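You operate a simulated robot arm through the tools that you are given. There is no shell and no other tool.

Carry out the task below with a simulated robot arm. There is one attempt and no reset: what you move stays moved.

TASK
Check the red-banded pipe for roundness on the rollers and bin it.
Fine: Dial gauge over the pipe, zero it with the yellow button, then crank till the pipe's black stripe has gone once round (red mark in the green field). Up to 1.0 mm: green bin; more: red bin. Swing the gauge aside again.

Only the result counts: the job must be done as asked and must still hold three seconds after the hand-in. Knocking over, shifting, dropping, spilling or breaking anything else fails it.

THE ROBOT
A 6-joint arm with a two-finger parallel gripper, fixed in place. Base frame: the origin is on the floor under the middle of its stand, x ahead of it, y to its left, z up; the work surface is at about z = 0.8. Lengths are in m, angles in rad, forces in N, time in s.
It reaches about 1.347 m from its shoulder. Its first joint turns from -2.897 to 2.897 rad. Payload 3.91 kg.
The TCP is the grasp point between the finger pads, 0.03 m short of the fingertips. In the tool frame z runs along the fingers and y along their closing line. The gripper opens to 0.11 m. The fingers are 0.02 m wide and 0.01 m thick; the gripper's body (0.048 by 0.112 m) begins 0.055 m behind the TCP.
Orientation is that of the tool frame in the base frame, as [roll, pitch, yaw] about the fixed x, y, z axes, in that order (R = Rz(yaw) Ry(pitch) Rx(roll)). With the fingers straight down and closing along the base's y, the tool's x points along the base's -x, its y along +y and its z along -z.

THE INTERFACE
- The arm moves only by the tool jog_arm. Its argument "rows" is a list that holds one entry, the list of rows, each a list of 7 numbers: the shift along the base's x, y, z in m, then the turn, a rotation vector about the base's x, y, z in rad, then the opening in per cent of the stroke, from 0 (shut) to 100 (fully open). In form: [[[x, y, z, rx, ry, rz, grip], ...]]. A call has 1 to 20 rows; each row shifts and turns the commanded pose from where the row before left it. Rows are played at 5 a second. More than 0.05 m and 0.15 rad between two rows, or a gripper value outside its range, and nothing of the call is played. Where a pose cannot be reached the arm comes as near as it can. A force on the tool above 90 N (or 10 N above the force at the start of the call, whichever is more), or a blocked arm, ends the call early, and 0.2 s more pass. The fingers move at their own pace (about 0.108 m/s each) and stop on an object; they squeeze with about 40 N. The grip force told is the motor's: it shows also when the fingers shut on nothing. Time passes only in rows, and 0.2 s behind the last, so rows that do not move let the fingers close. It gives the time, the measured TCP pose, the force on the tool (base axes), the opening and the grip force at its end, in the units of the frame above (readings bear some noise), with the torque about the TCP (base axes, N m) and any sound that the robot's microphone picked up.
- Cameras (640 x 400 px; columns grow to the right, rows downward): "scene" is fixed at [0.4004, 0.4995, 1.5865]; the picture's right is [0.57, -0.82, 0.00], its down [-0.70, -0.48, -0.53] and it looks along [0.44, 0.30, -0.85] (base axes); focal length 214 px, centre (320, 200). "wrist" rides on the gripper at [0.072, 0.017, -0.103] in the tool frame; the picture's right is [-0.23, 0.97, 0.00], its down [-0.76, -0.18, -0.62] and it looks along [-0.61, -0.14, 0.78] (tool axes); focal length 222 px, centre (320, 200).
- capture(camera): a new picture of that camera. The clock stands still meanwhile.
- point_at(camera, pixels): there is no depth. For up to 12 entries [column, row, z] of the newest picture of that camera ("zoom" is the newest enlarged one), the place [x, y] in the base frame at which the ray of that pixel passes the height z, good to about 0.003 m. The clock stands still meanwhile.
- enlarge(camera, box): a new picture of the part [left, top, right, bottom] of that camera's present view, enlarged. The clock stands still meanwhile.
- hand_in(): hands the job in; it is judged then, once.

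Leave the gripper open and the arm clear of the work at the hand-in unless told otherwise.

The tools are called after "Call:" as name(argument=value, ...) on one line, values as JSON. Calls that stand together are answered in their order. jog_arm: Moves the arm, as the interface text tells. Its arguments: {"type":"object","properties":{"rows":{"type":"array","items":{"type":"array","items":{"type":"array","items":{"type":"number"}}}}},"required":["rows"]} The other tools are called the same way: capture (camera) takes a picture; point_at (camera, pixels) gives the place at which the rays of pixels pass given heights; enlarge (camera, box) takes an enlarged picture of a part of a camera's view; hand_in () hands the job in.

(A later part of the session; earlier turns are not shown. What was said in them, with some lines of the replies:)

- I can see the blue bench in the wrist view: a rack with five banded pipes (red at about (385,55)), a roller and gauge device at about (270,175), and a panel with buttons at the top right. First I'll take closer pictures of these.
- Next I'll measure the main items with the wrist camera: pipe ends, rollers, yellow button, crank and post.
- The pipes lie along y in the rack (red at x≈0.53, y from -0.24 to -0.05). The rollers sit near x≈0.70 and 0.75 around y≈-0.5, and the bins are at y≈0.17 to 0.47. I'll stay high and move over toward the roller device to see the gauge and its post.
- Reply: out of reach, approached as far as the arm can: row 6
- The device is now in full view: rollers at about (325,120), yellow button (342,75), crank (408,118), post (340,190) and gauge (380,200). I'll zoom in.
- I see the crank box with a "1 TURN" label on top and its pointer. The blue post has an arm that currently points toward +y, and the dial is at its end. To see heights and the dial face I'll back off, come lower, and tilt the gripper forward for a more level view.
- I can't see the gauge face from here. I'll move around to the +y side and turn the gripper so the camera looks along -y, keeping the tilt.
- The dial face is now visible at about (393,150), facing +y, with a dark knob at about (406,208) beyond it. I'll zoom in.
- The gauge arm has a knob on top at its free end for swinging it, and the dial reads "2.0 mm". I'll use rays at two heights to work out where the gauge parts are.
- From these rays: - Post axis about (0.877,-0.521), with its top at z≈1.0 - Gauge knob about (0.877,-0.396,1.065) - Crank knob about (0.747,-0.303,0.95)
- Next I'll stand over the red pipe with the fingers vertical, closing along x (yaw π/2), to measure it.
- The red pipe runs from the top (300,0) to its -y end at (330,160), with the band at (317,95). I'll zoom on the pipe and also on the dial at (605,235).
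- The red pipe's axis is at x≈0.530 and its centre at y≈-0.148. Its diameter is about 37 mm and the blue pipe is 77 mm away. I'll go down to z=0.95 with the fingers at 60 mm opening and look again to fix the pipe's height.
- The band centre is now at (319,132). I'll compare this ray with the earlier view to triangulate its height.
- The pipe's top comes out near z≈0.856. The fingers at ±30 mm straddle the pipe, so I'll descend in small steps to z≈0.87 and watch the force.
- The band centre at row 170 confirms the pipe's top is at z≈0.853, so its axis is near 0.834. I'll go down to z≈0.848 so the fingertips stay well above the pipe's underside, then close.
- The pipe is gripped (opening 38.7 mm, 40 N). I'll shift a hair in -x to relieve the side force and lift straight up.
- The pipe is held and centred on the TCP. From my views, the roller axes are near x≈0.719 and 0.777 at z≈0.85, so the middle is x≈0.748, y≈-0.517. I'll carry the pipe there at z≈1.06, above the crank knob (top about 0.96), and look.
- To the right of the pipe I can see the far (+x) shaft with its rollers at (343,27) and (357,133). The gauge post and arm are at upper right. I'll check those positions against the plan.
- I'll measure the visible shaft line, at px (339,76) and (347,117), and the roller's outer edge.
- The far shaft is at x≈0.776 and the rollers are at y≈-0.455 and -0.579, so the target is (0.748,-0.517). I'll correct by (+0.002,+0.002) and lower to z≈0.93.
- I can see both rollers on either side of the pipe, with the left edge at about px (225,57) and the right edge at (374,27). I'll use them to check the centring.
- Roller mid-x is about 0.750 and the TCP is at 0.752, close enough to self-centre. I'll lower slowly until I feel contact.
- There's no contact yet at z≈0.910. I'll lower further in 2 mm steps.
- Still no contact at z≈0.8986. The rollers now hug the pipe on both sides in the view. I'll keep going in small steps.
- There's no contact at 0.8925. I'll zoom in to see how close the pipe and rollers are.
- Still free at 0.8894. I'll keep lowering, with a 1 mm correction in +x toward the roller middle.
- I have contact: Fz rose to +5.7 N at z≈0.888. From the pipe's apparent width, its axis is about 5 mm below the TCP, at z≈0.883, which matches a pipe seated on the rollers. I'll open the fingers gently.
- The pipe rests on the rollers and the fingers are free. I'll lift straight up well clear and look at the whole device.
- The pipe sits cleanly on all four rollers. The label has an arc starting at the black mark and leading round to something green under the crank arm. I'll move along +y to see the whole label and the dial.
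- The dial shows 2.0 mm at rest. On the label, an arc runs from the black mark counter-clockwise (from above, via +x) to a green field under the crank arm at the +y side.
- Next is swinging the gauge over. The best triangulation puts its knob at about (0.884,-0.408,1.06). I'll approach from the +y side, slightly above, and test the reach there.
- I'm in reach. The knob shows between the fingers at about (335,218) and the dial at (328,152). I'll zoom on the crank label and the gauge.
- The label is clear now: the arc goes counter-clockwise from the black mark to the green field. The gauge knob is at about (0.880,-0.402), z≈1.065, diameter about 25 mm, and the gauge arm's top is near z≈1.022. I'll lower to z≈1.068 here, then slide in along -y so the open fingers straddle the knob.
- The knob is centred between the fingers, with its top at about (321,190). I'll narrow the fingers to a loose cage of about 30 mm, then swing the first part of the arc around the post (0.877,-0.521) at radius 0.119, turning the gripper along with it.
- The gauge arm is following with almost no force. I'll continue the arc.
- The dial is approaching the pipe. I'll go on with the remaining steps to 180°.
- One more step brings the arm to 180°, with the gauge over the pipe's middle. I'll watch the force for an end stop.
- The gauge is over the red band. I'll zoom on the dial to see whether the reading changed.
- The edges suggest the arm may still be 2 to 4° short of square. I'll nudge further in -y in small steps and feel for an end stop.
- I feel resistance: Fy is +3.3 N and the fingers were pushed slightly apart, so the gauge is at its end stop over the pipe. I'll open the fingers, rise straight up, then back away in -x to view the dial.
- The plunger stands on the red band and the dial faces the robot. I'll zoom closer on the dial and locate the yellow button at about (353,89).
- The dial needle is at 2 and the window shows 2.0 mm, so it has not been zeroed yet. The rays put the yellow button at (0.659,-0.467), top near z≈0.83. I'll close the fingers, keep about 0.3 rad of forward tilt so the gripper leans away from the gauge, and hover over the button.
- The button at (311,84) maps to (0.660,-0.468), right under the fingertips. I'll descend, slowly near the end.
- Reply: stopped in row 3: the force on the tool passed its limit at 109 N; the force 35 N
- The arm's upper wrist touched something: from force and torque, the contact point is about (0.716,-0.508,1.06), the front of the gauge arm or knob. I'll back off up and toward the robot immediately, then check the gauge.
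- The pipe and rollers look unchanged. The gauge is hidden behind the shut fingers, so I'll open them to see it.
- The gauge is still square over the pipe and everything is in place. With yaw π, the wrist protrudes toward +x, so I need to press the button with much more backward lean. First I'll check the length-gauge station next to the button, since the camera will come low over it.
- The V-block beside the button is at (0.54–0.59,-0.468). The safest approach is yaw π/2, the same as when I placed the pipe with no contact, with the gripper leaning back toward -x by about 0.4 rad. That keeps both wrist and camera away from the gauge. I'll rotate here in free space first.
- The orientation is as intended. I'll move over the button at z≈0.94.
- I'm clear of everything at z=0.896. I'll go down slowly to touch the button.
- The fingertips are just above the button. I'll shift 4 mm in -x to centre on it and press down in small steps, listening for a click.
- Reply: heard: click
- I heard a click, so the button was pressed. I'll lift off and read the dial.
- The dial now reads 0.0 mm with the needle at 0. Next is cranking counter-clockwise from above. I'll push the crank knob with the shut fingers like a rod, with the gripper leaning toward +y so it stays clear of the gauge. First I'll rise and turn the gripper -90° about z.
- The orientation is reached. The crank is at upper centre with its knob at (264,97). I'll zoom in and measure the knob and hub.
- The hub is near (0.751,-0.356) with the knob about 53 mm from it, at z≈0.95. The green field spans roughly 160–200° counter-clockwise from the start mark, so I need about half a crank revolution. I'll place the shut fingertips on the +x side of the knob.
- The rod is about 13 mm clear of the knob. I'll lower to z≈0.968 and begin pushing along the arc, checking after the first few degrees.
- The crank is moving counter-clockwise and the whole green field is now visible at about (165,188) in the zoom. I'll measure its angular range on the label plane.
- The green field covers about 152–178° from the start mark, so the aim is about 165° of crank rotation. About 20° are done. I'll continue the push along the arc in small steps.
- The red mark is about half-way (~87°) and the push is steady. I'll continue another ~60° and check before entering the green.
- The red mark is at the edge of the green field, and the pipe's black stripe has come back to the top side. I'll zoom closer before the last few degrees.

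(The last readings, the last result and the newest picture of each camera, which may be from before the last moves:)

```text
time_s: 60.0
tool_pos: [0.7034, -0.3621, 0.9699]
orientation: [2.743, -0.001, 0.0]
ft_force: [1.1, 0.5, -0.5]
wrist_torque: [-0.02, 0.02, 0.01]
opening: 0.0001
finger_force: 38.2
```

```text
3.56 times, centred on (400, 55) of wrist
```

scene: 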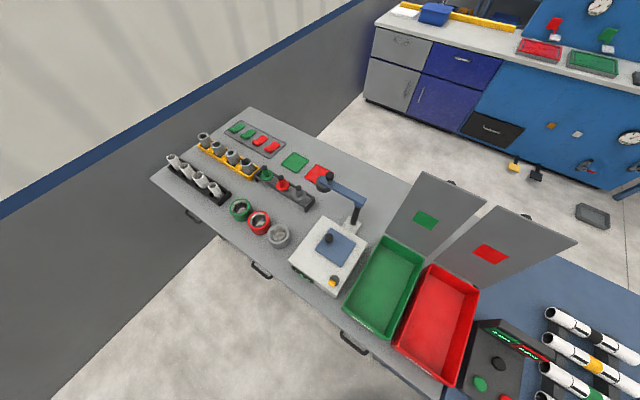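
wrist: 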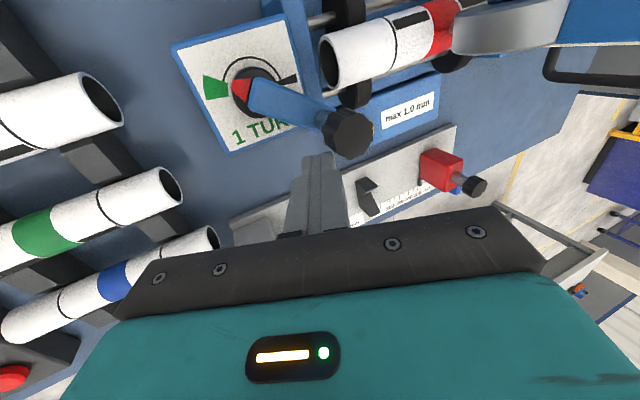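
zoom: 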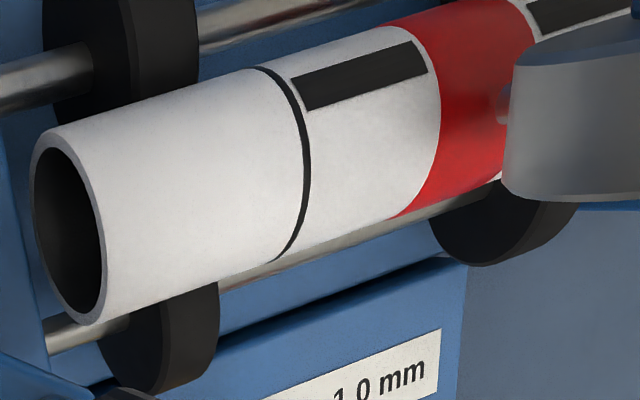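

Call:
enlarge(camera="wrist", box=[170, 30, 310, 150])

Call:
point_at(camera="zoom", pixels=[[293, 184, 0.915], [368, 208, 0.912], [360, 213, 0.925], [595, 300, 0.925], [197, 150, 0.9], [280, 175, 0.9], [207, 233, 0.9], [283, 220, 0.9], [445, 177, 0.9], [511, 160, 0.9], [360, 90, 0.9]])

```text
3.33 times, centred on (240, 90) of wrist
```

zoom: 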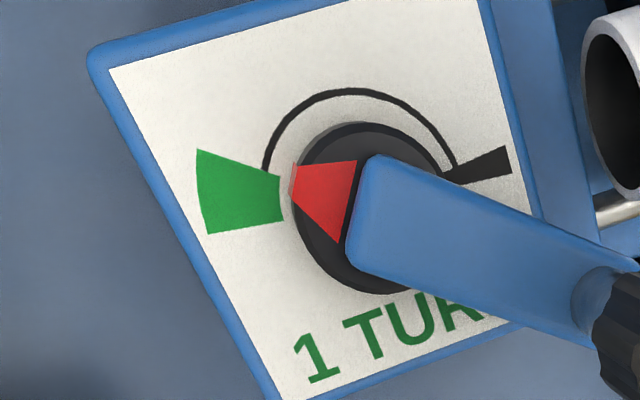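

```text
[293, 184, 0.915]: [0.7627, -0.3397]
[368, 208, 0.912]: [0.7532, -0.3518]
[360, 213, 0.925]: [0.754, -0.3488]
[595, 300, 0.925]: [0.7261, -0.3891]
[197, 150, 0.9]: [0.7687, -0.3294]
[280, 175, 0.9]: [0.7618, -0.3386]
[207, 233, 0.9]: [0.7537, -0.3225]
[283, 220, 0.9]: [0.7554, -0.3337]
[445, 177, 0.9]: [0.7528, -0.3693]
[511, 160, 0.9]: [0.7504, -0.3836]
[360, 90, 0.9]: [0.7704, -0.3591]
```

The red mark is at about 55° and the green field spans about 58–88° (centre 73°), so I need about 18° more. I'll push about 14° now and check.

Call:
jog_arm(rows=[[[0.0026, -0.0033, 0, 0, 0, 0, 0], [0.0026, -0.0034, 0, 0, 0, 0, 0], [0.0018, -0.0026, 0, 0, 0, 0, 0], [0.001, -0.0014, 0, 0, 0, 0, 0], [0, 0, 0, 0, 0, 0, 0]]])

Call:
capture(camera="wrist")

Call:
enlarge(camera="wrist", box=[150, 10, 310, 150])

```text
time_s: 61.2
tool_pos: [0.7126, -0.3717, 0.9706]
orientation: [2.743, -0.003, 0.0]
ft_force: [-0.4, 0.3, -0.1]
wrist_torque: [-0.02, -0.02, 0.02]
opening: 0.0
finger_force: 37.9
```

```text
taken
```

wrist: 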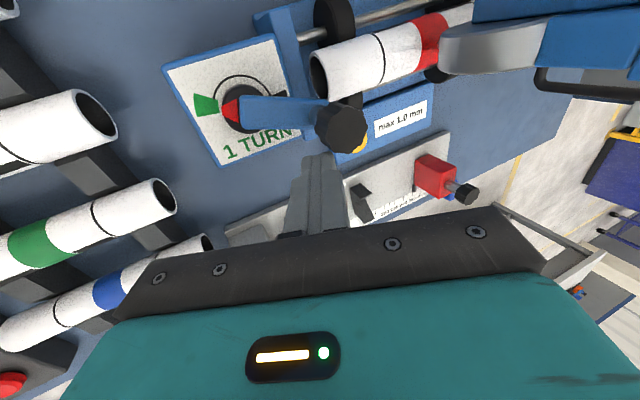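

```text
2.86 times, centred on (230, 80) of wrist
```

zoom: 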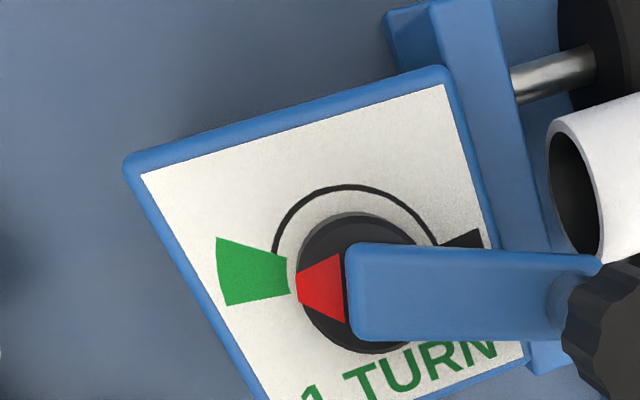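

I'll check both the red mark's angle and where the pipe's stripe is now.

Call:
point_at(camera="zoom", pixels=[[297, 288, 0.915], [365, 285, 0.912], [360, 292, 0.925], [575, 300, 0.925], [216, 238, 0.9], [288, 258, 0.9], [226, 306, 0.9], [290, 293, 0.9], [440, 244, 0.9], [480, 230, 0.9]])

Call:
enlarge(camera="wrist", box=[300, 0, 480, 110])

```text
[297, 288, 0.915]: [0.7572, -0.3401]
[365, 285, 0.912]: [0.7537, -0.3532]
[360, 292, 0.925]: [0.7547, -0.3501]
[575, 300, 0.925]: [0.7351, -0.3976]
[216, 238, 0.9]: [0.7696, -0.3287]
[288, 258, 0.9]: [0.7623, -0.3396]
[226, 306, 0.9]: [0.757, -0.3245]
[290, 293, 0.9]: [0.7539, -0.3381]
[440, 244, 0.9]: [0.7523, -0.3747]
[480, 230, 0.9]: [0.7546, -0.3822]
```

```text
3.56 times, centred on (390, 55) of wrist
```

zoom: 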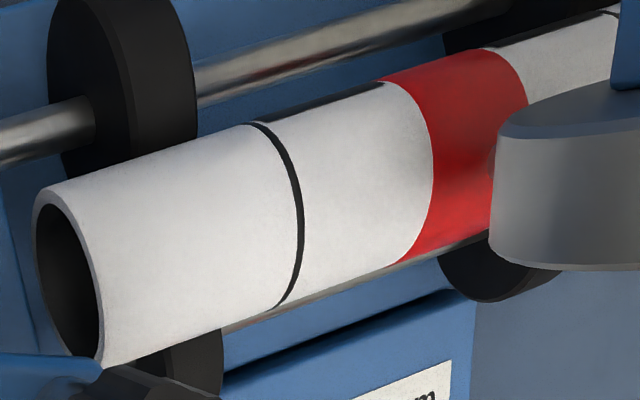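

The red mark now sits at about 68–75°, inside the green field (58–88°), and the stripe has gone once round to its starting side. I'll stop cranking, back the fingertips off the knob and rise clear.

Call:
jog_arm(rows=[[[-0.004, 0.005, 0.0, 0, 0, 0, 0], [-0.006, 0.005, 0.02, 0, 0, 0, 0], [0, 0, 0.04, 0, 0, 0, 0], [0, 0, 0.04, 0, 0, 0, 0], [0, 0, 0.04, 0, 0, 0, 0], [0, 0, 0, 0, 0, 0, 0]]])

Call:
capture(camera="wrist")

Call:
enlarge(camera="wrist", box=[200, 20, 440, 180])

```text
time_s: 62.6
tool_pos: [0.703, -0.363, 1.1121]
orientation: [2.744, -0.002, 0.0]
ft_force: [-0.6, 0.8, 0.0]
wrist_torque: [0.05, 0.03, -0.01]
opening: 0.0
finger_force: 37.5
```

```text
taken
```

wrist: 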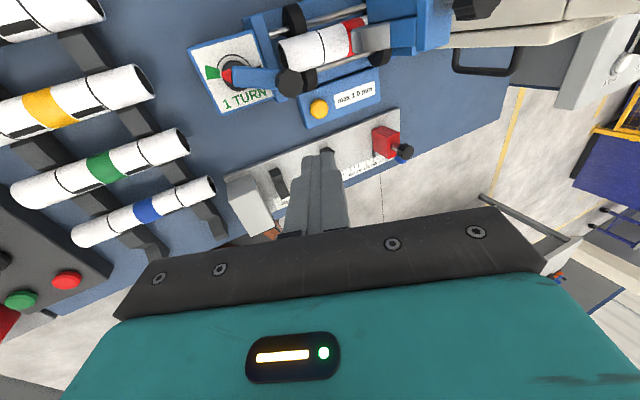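

```text
2.50 times, centred on (320, 100) of wrist
```

zoom: 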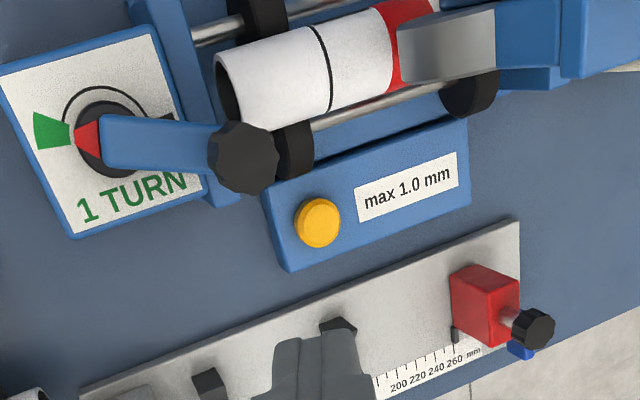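

The red mark appears to point into the green field. I'll verify with a closer zoom from this higher viewpoint.

Call:
enlarge(camera="wrist", box=[185, 20, 305, 120])

Call:
enlarge(camera="wrist", box=[270, 0, 420, 90])

```text
4.00 times, centred on (245, 70) of wrist
```

zoom: 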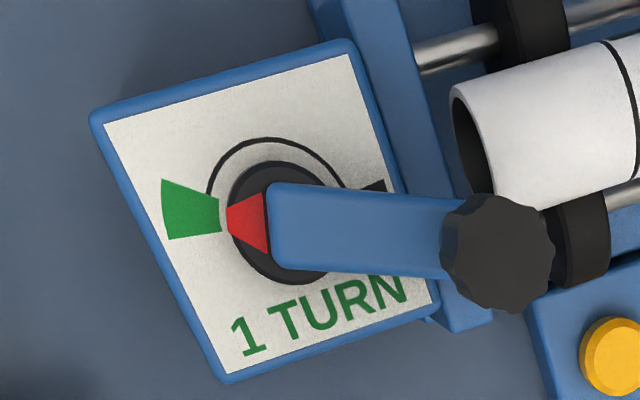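

```text
4.27 times, centred on (345, 45) of wrist
```

zoom: 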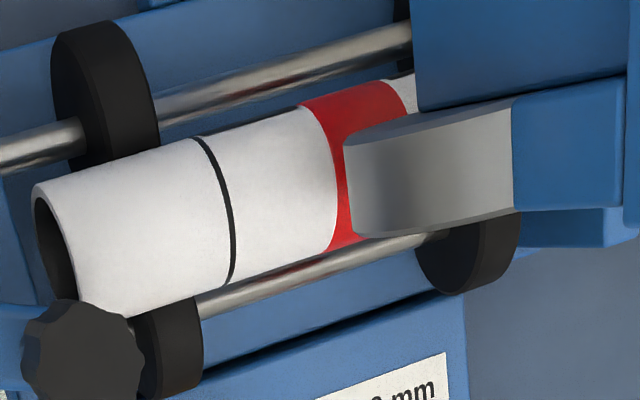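

The red mark points into the middle of the green field. Now I'll go back to the viewing pose, facing the dial from the robot side, to read the result.

Call:
jog_arm(rows=[[[-0.02, 0.0, 0, 0, 0, 0, 0], [-0.01, -0.009, 0, 0, 0, 0.1428, 0], [-0.01, -0.0095, 0, 0, 0, 0.1428, 0], [-0.01, -0.0095, 0, 0, 0, 0.1428, 0], [-0.01, -0.0095, 0, 0, 0, 0.1428, 0], [-0.01, -0.0095, 0, 0, 0, 0.1428, 0], [-0.01, -0.0095, 0, 0, 0, 0.1428, 0], [-0.01, -0.0095, 0, 0, 0, 0.1428, 0], [-0.01, -0.0095, 0, 0, 0, 0.1428, 0], [-0.01, -0.0095, 0, 0, 0, 0.1428, 0], [-0.01, -0.0095, 0, 0, 0, 0.1428, 0], [0, -0.0095, 0, 0, 0, 0.1428, 0], [0, 0, -0.04, 0, 0, 0, 0], [0, 0, -0.04, 0, 0, 0, 0], [0, 0, -0.03, 0, 0, 0, 0], [0, 0, 0, 0, 0, 0, 0]]])

Call:
capture(camera="wrist")

Call:
enlarge(camera="wrist", box=[390, 70, 530, 190])

```text
time_s: 66.0
tool_pos: [0.5824, -0.4686, 0.9986]
orientation: [2.742, -0.002, 1.571]
ft_force: [-1.1, 0.0, 1.0]
wrist_torque: [0.01, -0.02, 0.03]
opening: 0.0001
finger_force: 37.2
```

```text
taken
```

wrist: 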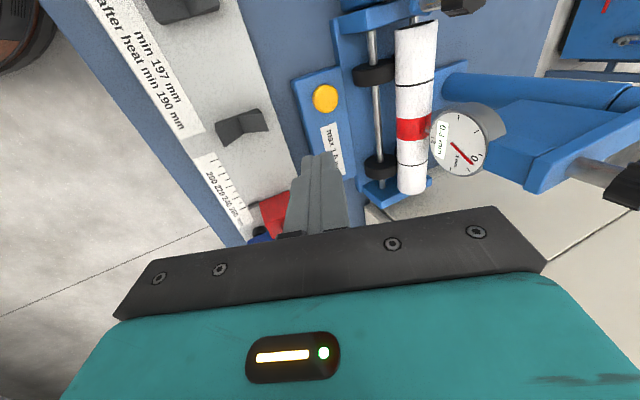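

```text
3.33 times, centred on (460, 130) of wrist
```

zoom: 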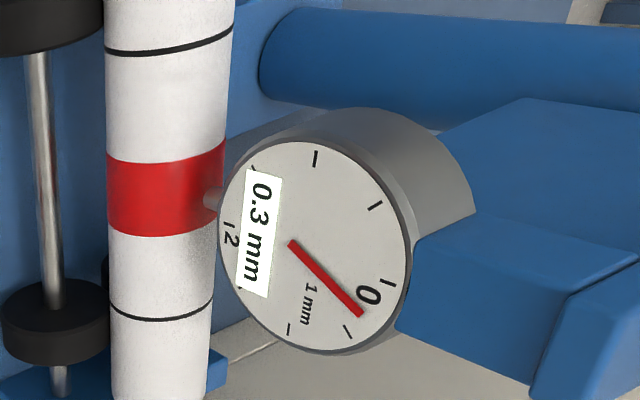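

The dial reads 0.3 mm after the full turn, with the needle just past 0. That is at most 1.0 mm, so the pipe is fine and goes in the green bin. Now I'll swing the gauge aside: rise, straighten up to yaw π, and come over the gauge knob with open fingers.

Call:
jog_arm(rows=[[[-0.01, 0, 0.045, 0, 0.1333, 0, 60], [0, 0, 0.045, 0, 0.1333, 0, 60], [0, 0, 0.042, 0, 0.1333, 0, 60], [0, 0, 0, 0, 0, 0.1428, 60], [0, 0, 0, 0, 0, 0.1428, 60], [0, 0, 0, 0, 0, 0.1428, 60], [0, 0, 0, 0, 0, 0.1428, 60], [0, 0, 0, 0, 0, 0.1428, 60], [0, 0, 0, 0, 0, 0.1428, 60], [0, 0, 0, 0, 0, 0.1428, 60], [0, 0, 0, 0, 0, 0.1428, 60], [0, 0, 0, 0, 0, 0.1428, 60], [0, 0, 0, 0, 0, 0.1428, 60], [0, 0, 0, 0, 0, 0.1428, 60], [0.04, -0.01, 0, 0, 0, 0, 60], [0.04, -0.01, 0, 0, 0, 0, 60], [0, 0, 0, 0, 0, 0, 60]]])

Call:
capture(camera="wrist")

```text
time_s: 69.6
tool_pos: [0.6546, -0.4878, 1.1314]
orientation: [-3.141, -0.001, -3.141]
ft_force: [-0.2, 0.2, -0.8]
wrist_torque: [-0.04, 0.01, 0.0]
opening: 0.0662
finger_force: 0.0
```

```text
taken
```

wrist: 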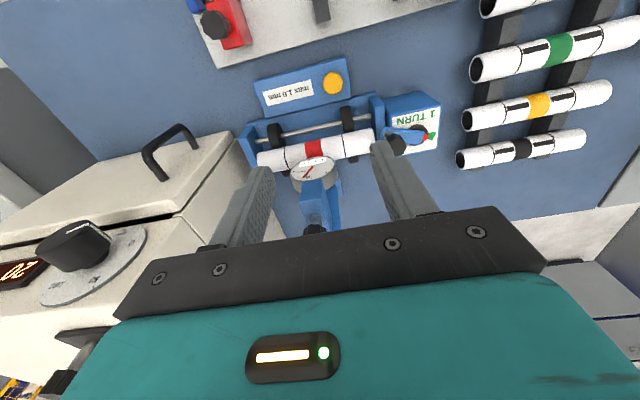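

I'm vertical at yaw π. The gauge knob is at about (316,230), under the palm edge. I'll move over it.

Call:
jog_arm(rows=[[[0.036, -0.011, 0.004, 0, 0, 0, 60], [0.036, -0.011, 0, 0, 0, 0, 60], [0.034, -0.01, 0, 0, 0, 0, 60], [0, 0, 0, 0, 0, 0, 60]]])

Call:
capture(camera="wrist")

Call:
enlarge(camera="wrist", box=[220, 60, 420, 220])

```text
time_s: 70.6
tool_pos: [0.76, -0.5208, 1.1357]
orientation: [3.141, -0.003, 3.139]
ft_force: [0.4, -0.4, -0.3]
wrist_torque: [0.02, 0.02, 0.0]
opening: 0.0661
finger_force: 0.1
```

```text
taken
```

wrist: 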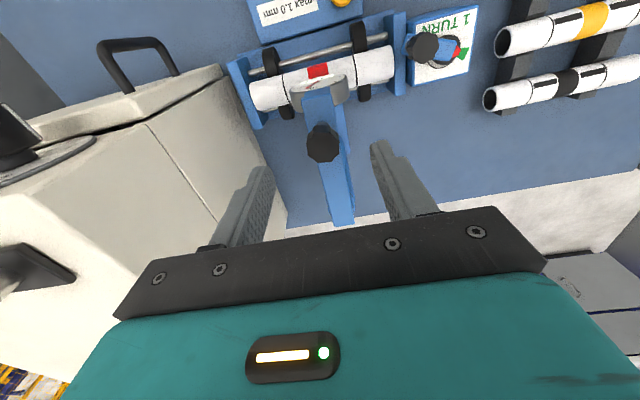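

```text
2.50 times, centred on (320, 140) of wrist
```

zoom: 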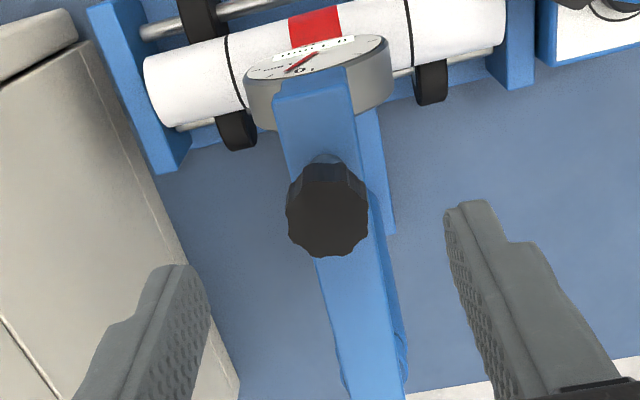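

The knob is exactly under the TCP. I'll go down around it, narrow to the loose cage and swing the first half of the return arc.

Call:
jog_arm(rows=[[[0, 0, -0.03, 0, 0, 0, 60], [0, 0, -0.03, 0, 0, 0, 60], [0, 0, -0.007, 0, 0, 0, 45], [0, 0, 0, 0, 0, 0, 27], [0, 0, 0, 0, 0, 0, 27], [0.00121, 0.01693, 0, 0, 0, -0.1428, 27], [0.00361, 0.01659, 0, 0, 0, -0.1428, 27], [0.00594, 0.01591, 0, 0, 0, -0.1428, 27], [0.00813, 0.0149, 0, 0, 0, -0.1428, 27]]])

Call:
capture(camera="wrist")

```text
time_s: 72.6
tool_pos: [0.7775, -0.4543, 1.0694]
orientation: [-3.14, -0.001, 2.566]
ft_force: [-0.1, -0.7, -0.3]
wrist_torque: [0.0, 0.01, 0.02]
opening: 0.0298
finger_force: 0.0
```

```text
taken
```

wrist: 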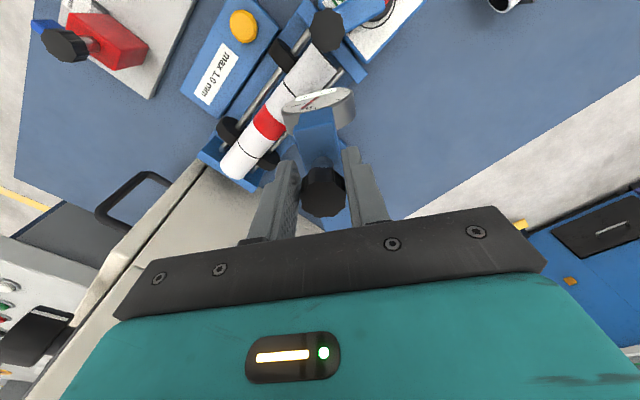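

The gauge follows, the pipe stays put, and the crank knob is clear of the dial. I'll finish the arc.

Call:
jog_arm(rows=[[[0.01019, 0.0136, 0, 0, 0, -0.1428, 27], [0.012, 0.012, 0, 0, 0, -0.1428, 27], [0.0136, 0.01019, 0, 0, 0, -0.1428, 27], [0.0149, 0.00813, 0, 0, 0, -0.1428, 27], [0.01591, 0.00594, 0, 0, 0, -0.1428, 27], [0.01659, 0.00361, 0, 0, 0, -0.1428, 27], [0.01693, 0.00121, 0, 0, 0, -0.1428, 27], [0, 0, 0, 0, 0, 0, 27]]])

Call:
capture(camera="wrist")

Call:
enlarge(camera="wrist", box=[220, 60, 420, 220])

```text
time_s: 74.4
tool_pos: [0.8774, -0.3989, 1.0687]
orientation: [-3.139, -0.001, 1.569]
ft_force: [0.3, -0.3, 0.1]
wrist_torque: [0.06, -0.03, 0.02]
opening: 0.0299
finger_force: 0.3
```

```text
taken
```

wrist: 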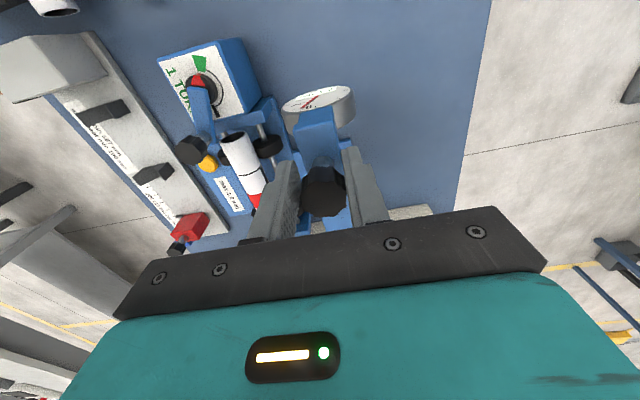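

```text
2.50 times, centred on (320, 140) of wrist
```

zoom: 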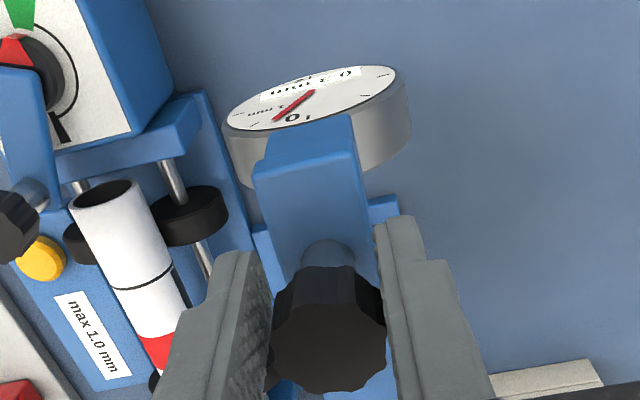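

The gauge is back on the aside position, and the dial still holds about 0.3 mm, confirming it is a held maximum. I'll push a couple of millimetres more in +x to make sure it is fully back at its stop.

Call:
jog_arm(rows=[[[0.002, 0, 0, 0, 0, 0, 27], [0.002, 0, 0, 0, 0, 0, 27], [0, 0, 0, 0, 0, 0, 27]]])

Call:
enlarge(camera="wrist", box=[220, 60, 420, 220])

```text
time_s: 75.2
tool_pos: [0.881, -0.4005, 1.0688]
orientation: [-3.139, -0.002, 1.569]
ft_force: [-2.0, 0.6, -0.5]
wrist_torque: [0.01, -0.03, 0.0]
opening: 0.0305
finger_force: 0.8
```

```text
2.50 times, centred on (320, 140) of wrist
```

zoom: 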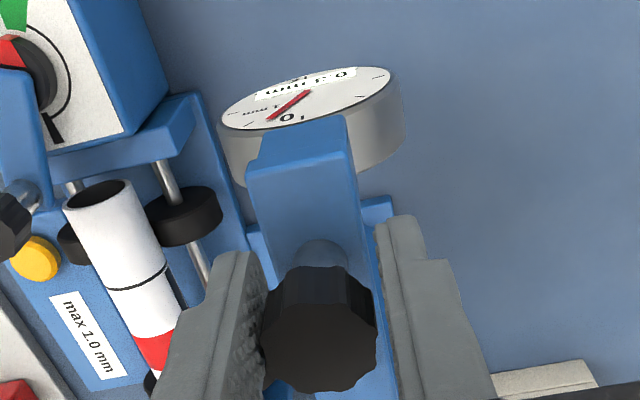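

The stop is felt (-2 N) and the gauge is fully aside. I'll open the fingers, back out in +y, rise, and return above the pipe.

Call:
jog_arm(rows=[[[-0.002, 0, 0, 0, 0, 0, 45], [0, 0, 0, 0, 0, 0, 60], [0, 0.02, 0, 0, 0, 0, 60], [0, 0.025, 0, 0, 0, 0, 60], [0, 0.025, 0.02, 0, 0, 0, 60], [-0.03, 0, 0.03, 0, 0, 0, 60], [-0.04, 0, 0, 0, 0, 0, 60], [-0.04, -0.02, 0, 0, 0, 0, 60], [-0.019, -0.04, 0, 0, 0, 0, 60], [0, -0.045, 0, 0, 0, 0, 60], [0, 0, 0, 0, 0, 0, 60]]])

Call:
capture(camera="wrist")

```text
time_s: 77.6
tool_pos: [0.749, -0.4348, 1.1182]
orientation: [-3.14, -0.002, 1.569]
ft_force: [-1.1, 0.7, 0.2]
wrist_torque: [0.0, -0.02, -0.04]
opening: 0.0659
finger_force: 0.1
```

```text
taken
```

wrist: 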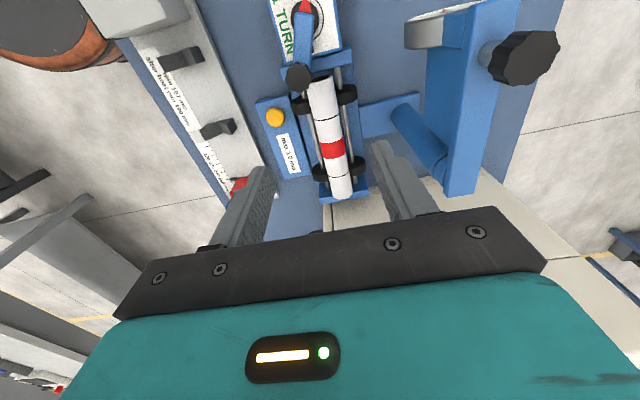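

The pipe is on the rollers with the band at (333,148) and the gauge is aside. I'll check the pipe's position.

Call:
point_at(camera="wrist", pixels=[[333, 148, 0.902], [320, 80, 0.9], [343, 195, 0.88], [297, 76, 0.96], [297, 76, 0.95]])

Call:
jog_arm(rows=[[[0, -0.04, -0.01, 0, 0, 0, 60], [0, -0.045, -0.02, 0, 0, 0, 60], [0, 0, -0.04, 0, 0, 0, 60], [0, 0, -0.04, 0, 0, 0, 60], [0, 0, -0.03, 0, 0, 0, 60], [0, 0, 0, 0, 0, 0, 60]]])

Call:
capture(camera="wrist")

```text
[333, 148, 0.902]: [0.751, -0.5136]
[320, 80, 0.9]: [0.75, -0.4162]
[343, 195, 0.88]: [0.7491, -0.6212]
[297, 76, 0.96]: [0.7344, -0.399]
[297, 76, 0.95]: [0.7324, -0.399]
```

```text
time_s: 79.0
tool_pos: [0.7486, -0.5217, 0.9806]
orientation: [-3.141, 0.0, 1.568]
ft_force: [0.2, -1.1, 1.0]
wrist_torque: [0.01, -0.02, 0.0]
opening: 0.0659
finger_force: 0.0
```

```text
taken
```

wrist: 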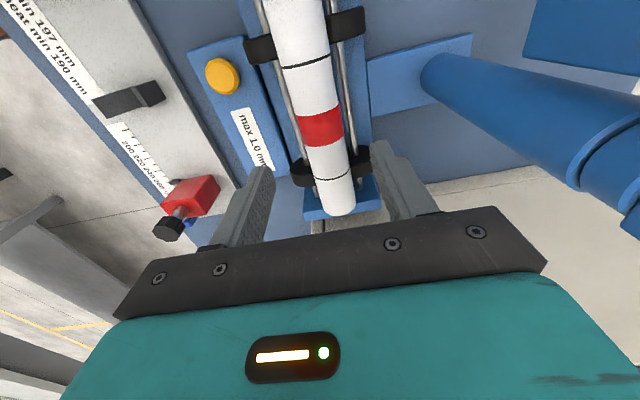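

I'll lower around the pipe to z≈0.893 with the fingers at 60 mm, slowly at the end.

Call:
jog_arm(rows=[[[0.0015, 0, -0.03, 0, 0, 0, 55], [0, 0, -0.03, 0, 0, 0, 55], [0, 0, -0.015, 0, 0, 0, 55], [0, 0, -0.008, 0, 0, 0, 55], [0, 0, -0.004, 0, 0, 0, 55], [0, 0, 0, 0, 0, 0, 55]]])

Call:
capture(camera="wrist")

```text
time_s: 80.4
tool_pos: [0.7529, -0.5205, 0.8913]
orientation: [-3.138, -0.001, 1.568]
ft_force: [0.7, -1.5, 0.3]
wrist_torque: [-0.03, -0.01, 0.02]
opening: 0.0605
finger_force: 0.0
```

```text
taken
```

wrist: 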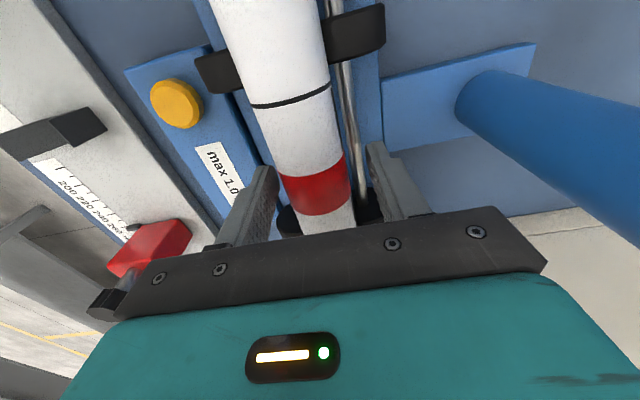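

The pipe is a little left of centre between the fingers, so I'll shift 2.5 mm in -x, close, and check.

Call:
jog_arm(rows=[[[-0.0025, 0, 0, 0, 0, 0, 55], [0, 0, 0, 0, 0, 0, 45], [0, 0, 0, 0, 0, 0, 20], [0, 0, 0, 0, 0, 0, 0], [0, 0, 0, 0, 0, 0, 0]]])

```text
time_s: 81.6
tool_pos: [0.7506, -0.5191, 0.8936]
orientation: [-3.139, -0.001, 1.57]
ft_force: [0.9, -0.1, 0.5]
wrist_torque: [0.05, 0.02, 0.12]
opening: 0.0387
finger_force: 40.0
```

The pipe is gripped (38.7 mm, 40 N, no side load). I'll lift straight up to about z=1.09.

Call:
jog_arm(rows=[[[0, 0, 0.01, 0, 0, 0, 0], [0, 0, 0.03, 0, 0, 0, 0], [0, 0, 0.04, 0, 0, 0, 0], [0, 0, 0.045, 0, 0, 0, 0], [0, 0, 0.045, 0, 0, 0, 0], [0, 0, 0.03, 0, 0, 0, 0], [0, 0, 0, 0, 0, 0, 0]]])

Call:
capture(camera="wrist")

Call:
enlarge(camera="scene", box=[320, 160, 520, 390])

```text
time_s: 83.2
tool_pos: [0.7485, -0.5198, 1.0944]
orientation: [-3.139, -0.001, 1.569]
ft_force: [-0.6, 0.6, -0.8]
wrist_torque: [0.03, 0.02, 0.09]
opening: 0.0391
finger_force: 40.1
```

```text
taken
```

wrist: 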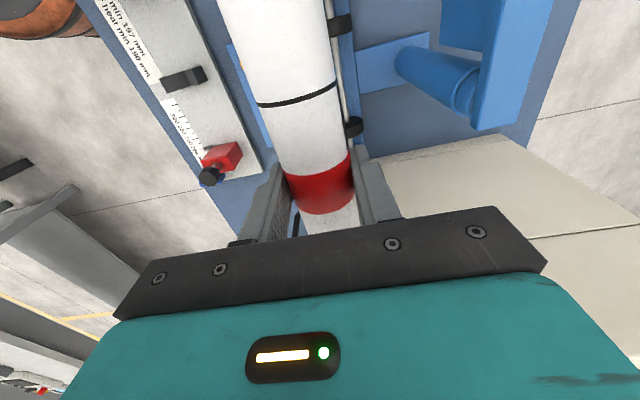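

```text
1.74 times, centred on (420, 275) of scene
```

zoom: 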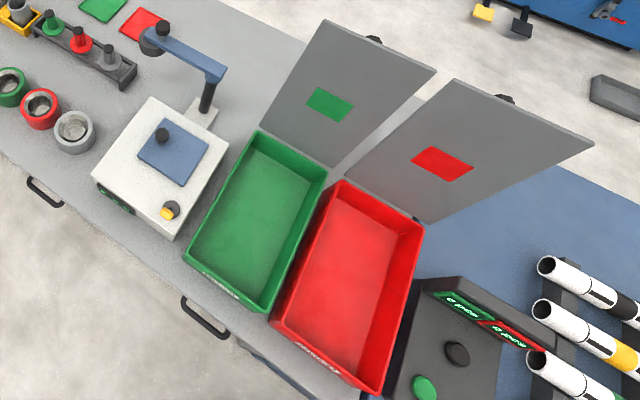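

The pipe is in the gripper. Now I'll measure the green bin from the scene zoom: its rim corners and floor.

Call:
point_at(camera="zoom", pixels=[[258, 132, 0.88], [327, 170, 0.88], [263, 310, 0.88], [187, 258, 0.88], [260, 145, 0.81], [316, 178, 0.81], [258, 292, 0.81], [203, 258, 0.81], [262, 130, 0.85], [333, 170, 0.85], [325, 20, 1.1], [435, 70, 1.1]])

```text
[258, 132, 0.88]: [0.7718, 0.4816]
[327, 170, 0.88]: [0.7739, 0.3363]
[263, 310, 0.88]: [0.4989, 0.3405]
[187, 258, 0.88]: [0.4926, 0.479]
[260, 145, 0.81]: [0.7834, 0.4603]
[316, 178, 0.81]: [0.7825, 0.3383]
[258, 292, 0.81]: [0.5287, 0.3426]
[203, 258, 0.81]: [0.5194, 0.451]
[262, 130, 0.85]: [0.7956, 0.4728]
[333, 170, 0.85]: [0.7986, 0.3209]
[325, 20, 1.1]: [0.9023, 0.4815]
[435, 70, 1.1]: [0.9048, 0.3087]
```

The green bin's rim spans about x 0.495–0.773, y 0.338–0.480 at z≈0.88. Its lid leans back beyond x≈0.80. The pipe must lie along x to fit, so I'll carry it there at z≈1.12, turning the gripper +90° about z on the way. First leg: back away from the gauge.

Call:
jog_arm(rows=[[[-0.0337, 0.03, 0.01, 0, 0, 0, 0], [-0.0337, 0.03, 0.01, 0, 0, 0, 0], [-0.0337, 0.03, 0.01, 0, 0, 0, 0], [-0.0337, 0.03, 0, 0, 0, 0, 0], [-0.0337, 0.03, 0, 0, 0, 0, 0], [0.0, 0.0475, 0, 0, 0, 0.0982, 0], [0.0, 0.0475, 0, 0, 0, 0.0982, 0], [0.0, 0.0475, 0, 0, 0, 0.0982, 0], [0.0, 0.0475, 0, 0, 0, 0.0982, 0], [0.0, 0.0475, 0, 0, 0, 0.0982, 0], [0.0, 0.0475, 0, 0, 0, 0.0982, 0], [0.0, 0.0475, 0, 0, 0, 0.0982, 0], [0.0, 0.0475, 0, 0, 0, 0.0982, 0]]])

Call:
capture(camera="wrist")

Call:
capture(camera="scene")

```text
time_s: 86.0
tool_pos: [0.5809, 0.0081, 1.1228]
orientation: [-3.14, -0.003, 2.356]
ft_force: [0.2, -0.1, -0.4]
wrist_torque: [0.01, 0.0, 0.02]
opening: 0.0388
finger_force: 40.4
```

```text
taken
```

wrist: 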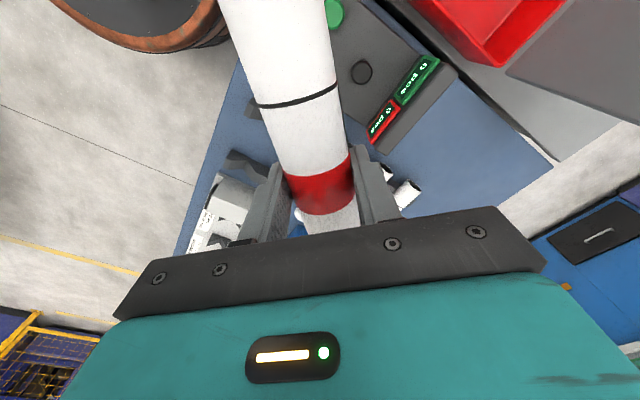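

```text
taken
```

scene: 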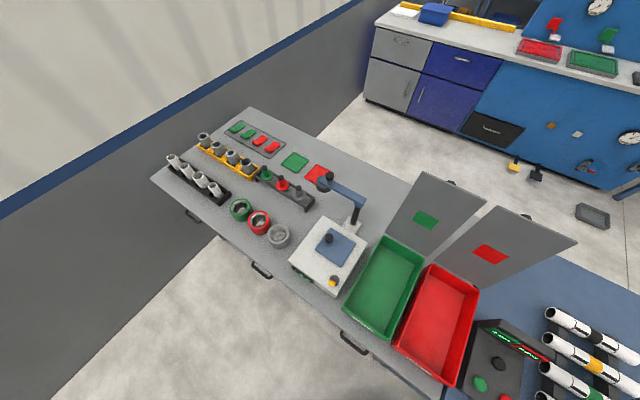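

The pipe is held securely and the path is clear. Second leg: on to above the green bin, completing the turn.

Call:
jog_arm(rows=[[[0.005, 0.0475, 0, 0, 0, 0.0982, 0], [0.005, 0.0475, 0, 0, 0, 0.0982, 0], [0.005, 0.0475, 0, 0, 0, 0.0982, 0], [0.005, 0.0475, 0, 0, 0, 0.0982, 0], [0.008, 0.0475, 0, 0, 0, 0.0982, 0], [0.01, 0.0475, 0, 0, 0, 0.0982, 0], [0.01, 0.0475, 0, 0, 0, 0.0982, 0], [0.01, 0.0475, 0, 0, 0, 0.0982, 0], [0.0, 0.02, 0, 0, 0, 0.0, 0], [0, 0, 0, 0, 0, 0, 0]]])

Call:
capture(camera="wrist")

Call:
capture(camera="scene")

```text
time_s: 88.2
tool_pos: [0.6369, 0.4108, 1.1235]
orientation: [-3.14, -0.002, -3.141]
ft_force: [0.4, -0.2, -0.3]
wrist_torque: [-0.02, 0.01, 0.02]
opening: 0.0389
finger_force: 40.1
```

```text
taken
```

wrist: 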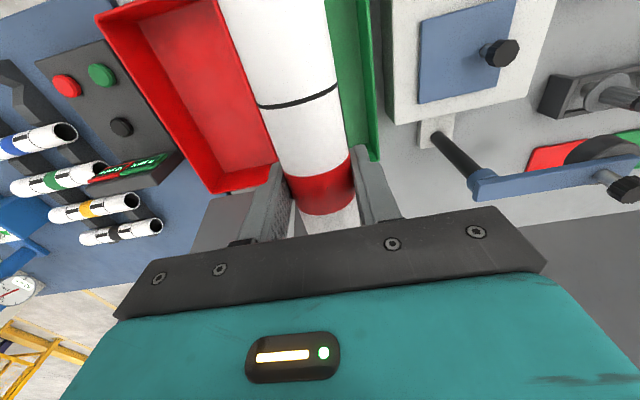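

```text
taken
```

scene: 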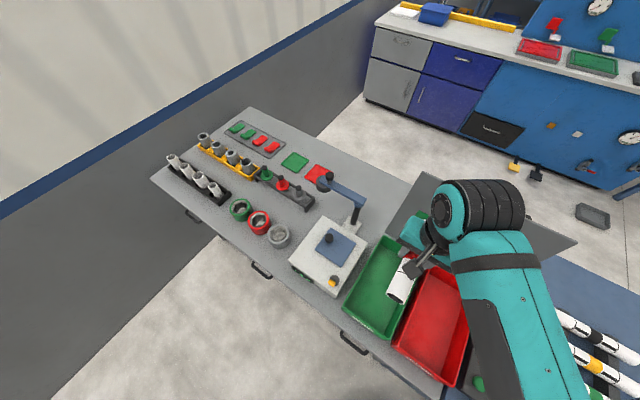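

The pipe hangs over the green bin. The wrist is near the lids in the scene view, so I'll zoom in to check the clearance before lowering.

Call:
enlarge(camera="scene", box=[320, 150, 600, 360])

Call:
point_at(camera="wrist", pixels=[[365, 158, 0.88], [378, 158, 0.88], [370, 20, 0.88], [350, 60, 0.88], [270, 150, 0.88], [212, 190, 0.88]])

```text
1.90 times, centred on (460, 255) of scene
```

zoom: 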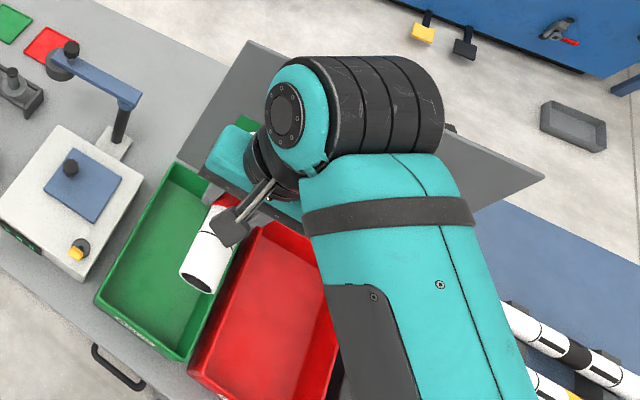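

```text
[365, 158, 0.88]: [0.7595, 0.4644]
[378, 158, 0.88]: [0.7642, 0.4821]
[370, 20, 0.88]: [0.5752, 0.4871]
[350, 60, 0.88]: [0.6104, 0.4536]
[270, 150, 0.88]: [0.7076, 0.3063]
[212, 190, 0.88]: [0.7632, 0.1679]
```

The wrist column stands above the tool axis, and the lid at working height is beyond x≈0.81, so there's room. I'll lower the pipe into the bin in stages.

Call:
jog_arm(rows=[[[0, 0, -0.04, 0, 0, 0, 0], [0, 0, -0.04, 0, 0, 0, 0], [0, 0, -0.04, 0, 0, 0, 0], [0, 0, -0.04, 0, 0, 0, 0], [0, 0, -0.03, 0, 0, 0, 0], [0, 0, 0, 0, 0, 0, 0]]])

Call:
capture(camera="wrist")

Call:
enlarge(camera="scene", box=[320, 150, 600, 360])

```text
time_s: 89.6
tool_pos: [0.6391, 0.4095, 0.9322]
orientation: [-3.14, -0.002, -3.142]
ft_force: [-0.1, -1.1, -0.7]
wrist_torque: [0.01, 0.0, 0.01]
opening: 0.0385
finger_force: 39.8
```

```text
taken
```

wrist: 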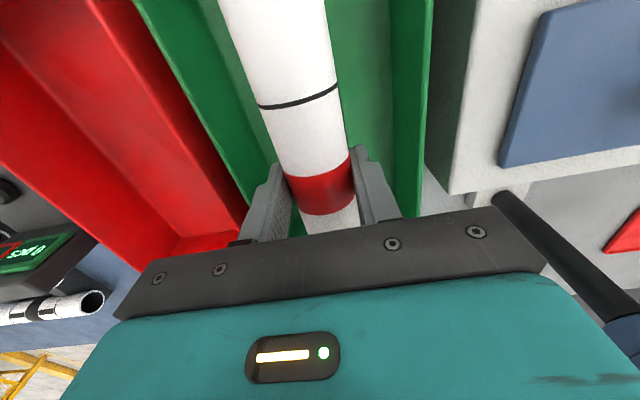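

```text
1.90 times, centred on (460, 255) of scene
```

zoom: 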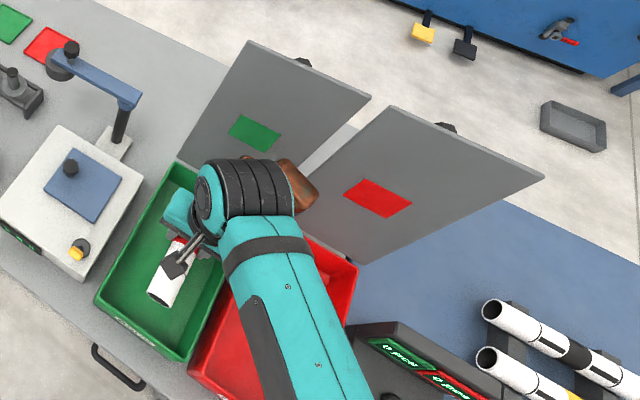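

The pipe is between the green walls with room on each side. I'll lower further to about z=0.855.

Call:
jog_arm(rows=[[[0, 0, -0.03, 0, 0, 0, 0], [0, 0, -0.025, 0, 0, 0, 0], [0, 0, -0.015, 0, 0, 0, 0], [0, 0, -0.007, 0, 0, 0, 0], [0, 0, 0, 0, 0, 0, 0]]])

Call:
capture(camera="wrist")

Call:
enlarge(camera="scene", box=[320, 150, 600, 360])

```text
time_s: 90.8
tool_pos: [0.6407, 0.4102, 0.8541]
orientation: [-3.14, -0.003, 3.139]
ft_force: [0.8, 0.2, -2.1]
wrist_torque: [0.01, -0.01, 0.0]
opening: 0.0389
finger_force: 40.1
```

```text
taken
```

wrist: 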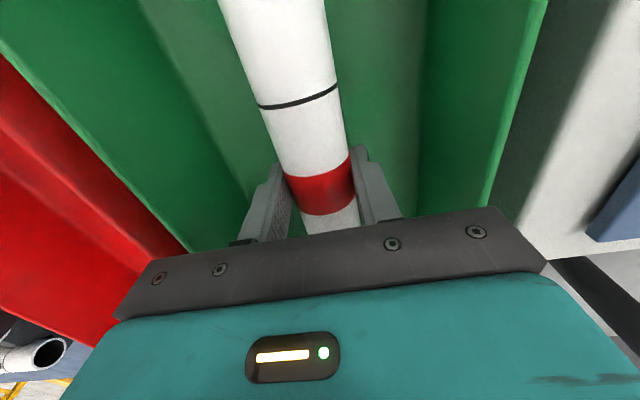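

```text
1.90 times, centred on (460, 255) of scene
```

zoom: 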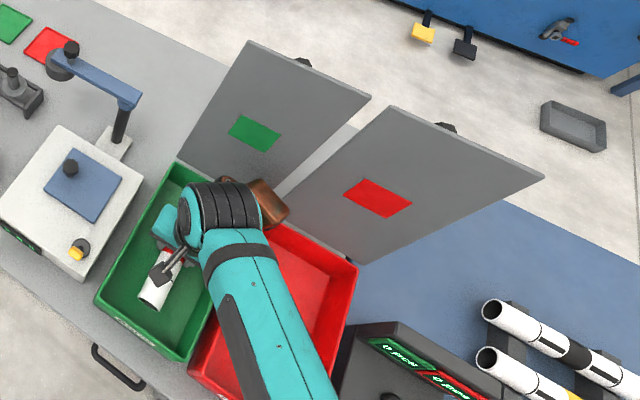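

The pipe is well inside, about 15–20 mm above the floor. I'll lower gently until it touches or nearly so.

Call:
jog_arm(rows=[[[0, 0, -0.003, 0, 0, 0, 0], [0, 0, -0.003, 0, 0, 0, 0], [0, 0, -0.003, 0, 0, 0, 0], [0, 0, 0, 0, 0, 0, 0]]])

```text
time_s: 91.8
tool_pos: [0.639, 0.4111, 0.8455]
orientation: [-3.138, -0.002, 3.14]
ft_force: [0.5, -0.7, -1.8]
wrist_torque: [0.0, 0.01, 0.0]
opening: 0.0386
finger_force: 40.5
```

Call:
jog_arm(rows=[[[0, 0, -0.002, 0, 0, 0, 0], [0, 0, -0.002, 0, 0, 0, 0], [0, 0, 0, 0, 0, 0, 0]]])

```text
time_s: 92.6
tool_pos: [0.6398, 0.4109, 0.8432]
orientation: [-3.14, -0.002, -3.142]
ft_force: [0.6, 0.7, -1.0]
wrist_torque: [0.01, 0.03, -0.04]
opening: 0.0388
finger_force: 40.0
```

The pipe's underside is now within a few millimetres of the bin floor. I'll open the fingers slightly to let it down, then rise straight up.

Call:
jog_arm(rows=[[[0, 0, 0, 0, 0, 0, 40], [0, 0, 0, 0, 0, 0, 46], [0, 0, 0, 0, 0, 0, 46], [0, 0, 0.02, 0, 0, 0, 46], [0, 0, 0.03, 0, 0, 0, 46], [0, 0, 0.04, 0, 0, 0, 46], [0, 0, 0.045, 0, 0, 0, 46], [0, 0, 0.045, 0, 0, 0, 46], [0, 0, 0.045, 0, 0, 0, 60], [0, 0, 0.04, 0, 0, 0, 60]]])

Call:
capture(camera="wrist")

Call:
enlarge(camera="scene", box=[320, 150, 600, 360])

```text
time_s: 94.8
tool_pos: [0.6388, 0.4106, 1.1072]
orientation: [-3.139, -0.004, -3.141]
ft_force: [0.1, 1.2, 0.3]
wrist_torque: [0.0, 0.05, 0.0]
opening: 0.066
finger_force: 0.0
```

```text
taken
```

wrist: 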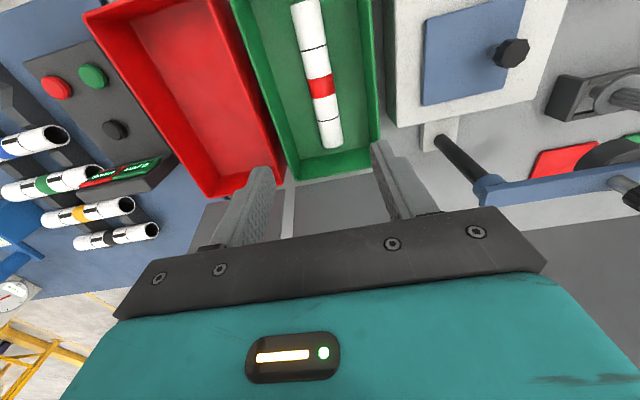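

```text
1.90 times, centred on (460, 255) of scene
```

zoom: 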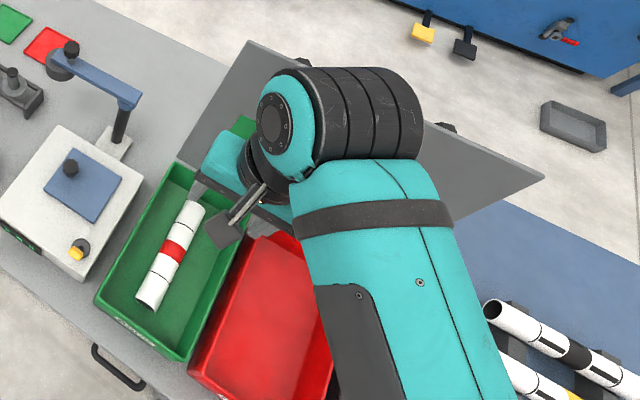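

The red-banded pipe lies flat in the green bin. I'll bring the arm back to near its starting pose with the gripper fully open and check the station.

Call:
jog_arm(rows=[[[-0.01, -0.03, 0.03, 0, 0, 0, 100], [-0.01, -0.035, 0.03, 0, 0, 0, 100], [-0.01, -0.04, 0.02, 0, 0, 0, 100], [-0.01, -0.045, 0.015, 0, 0, 0, 100], [-0.01, -0.045, 0.01, 0, 0, 0, 100], [-0.01, -0.045, 0, 0, 0, 0, 100], [-0.01, -0.045, 0, 0, 0, 0, 100], [-0.01, -0.045, 0, 0, 0, 0, 100], [-0.01, -0.045, 0, 0, 0, 0, 100], [-0.01, -0.045, 0, 0, 0, 0, 100], [-0.01, -0.045, 0, 0, 0, 0, 100], [0, -0.045, 0, 0, 0, 0, 100], [0, -0.045, 0, 0, 0, 0, 100], [0, -0.045, 0, 0, 0, 0, 100], [0, -0.045, 0, 0, 0, 0, 100], [0, 0, 0, 0, 0, 0, 100]]])

Call:
capture(camera="wrist")

Call:
capture(camera="scene")

```text
time_s: 98.2
tool_pos: [0.528, -0.2376, 1.2109]
orientation: [-3.14, -0.002, 3.142]
ft_force: [-1.0, 0.1, -0.1]
wrist_torque: [-0.03, 0.0, -0.01]
opening: 0.11
finger_force: 0.0
```

```text
taken
```

wrist: 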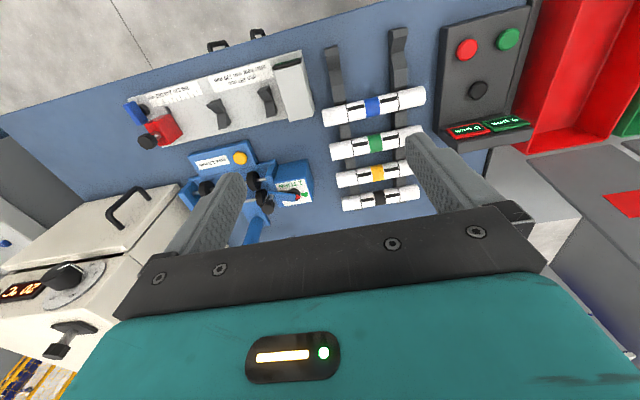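

```text
taken
```

scene: 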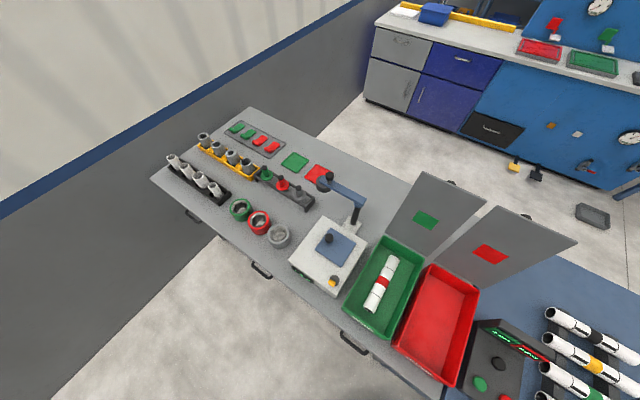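

The pipe lies at rest in the green bin, and the other pipes and bins are undisturbed. The gauge is aside, and the arm is clear with the gripper open. I'm handing in the job.

Call:
hand_in()

```text
The job is handed in.
```

The red-banded pipe measured 0.3 mm on the dial gauge, within the 1.0 mm limit, so I put it in the green bin. The job is handed in, but no verdict came back.

- **Measurement:** I zeroed the gauge over the pipe with the yellow button (it clicked and read 0.0 mm). I then cranked once round, ending with the red mark in the green field. The dial still showed about 0.3 mm after I swung the gauge off the pipe, so I took it as a held maximum.
- **Gauge:** It is swung aside again, back against its stop.
- **Contact:** On my first try at the button, the gripper housing bumped what was most likely the front of the gauge arm, and the arm stopped at 109 N. This was before zeroing. I backed off, and the gauge, pipe and rollers looked unmoved.
- **End state:** The pipe lies flat in the bin. The other pipes and the bins look undisturbed, and the arm is clear with the gripper open.
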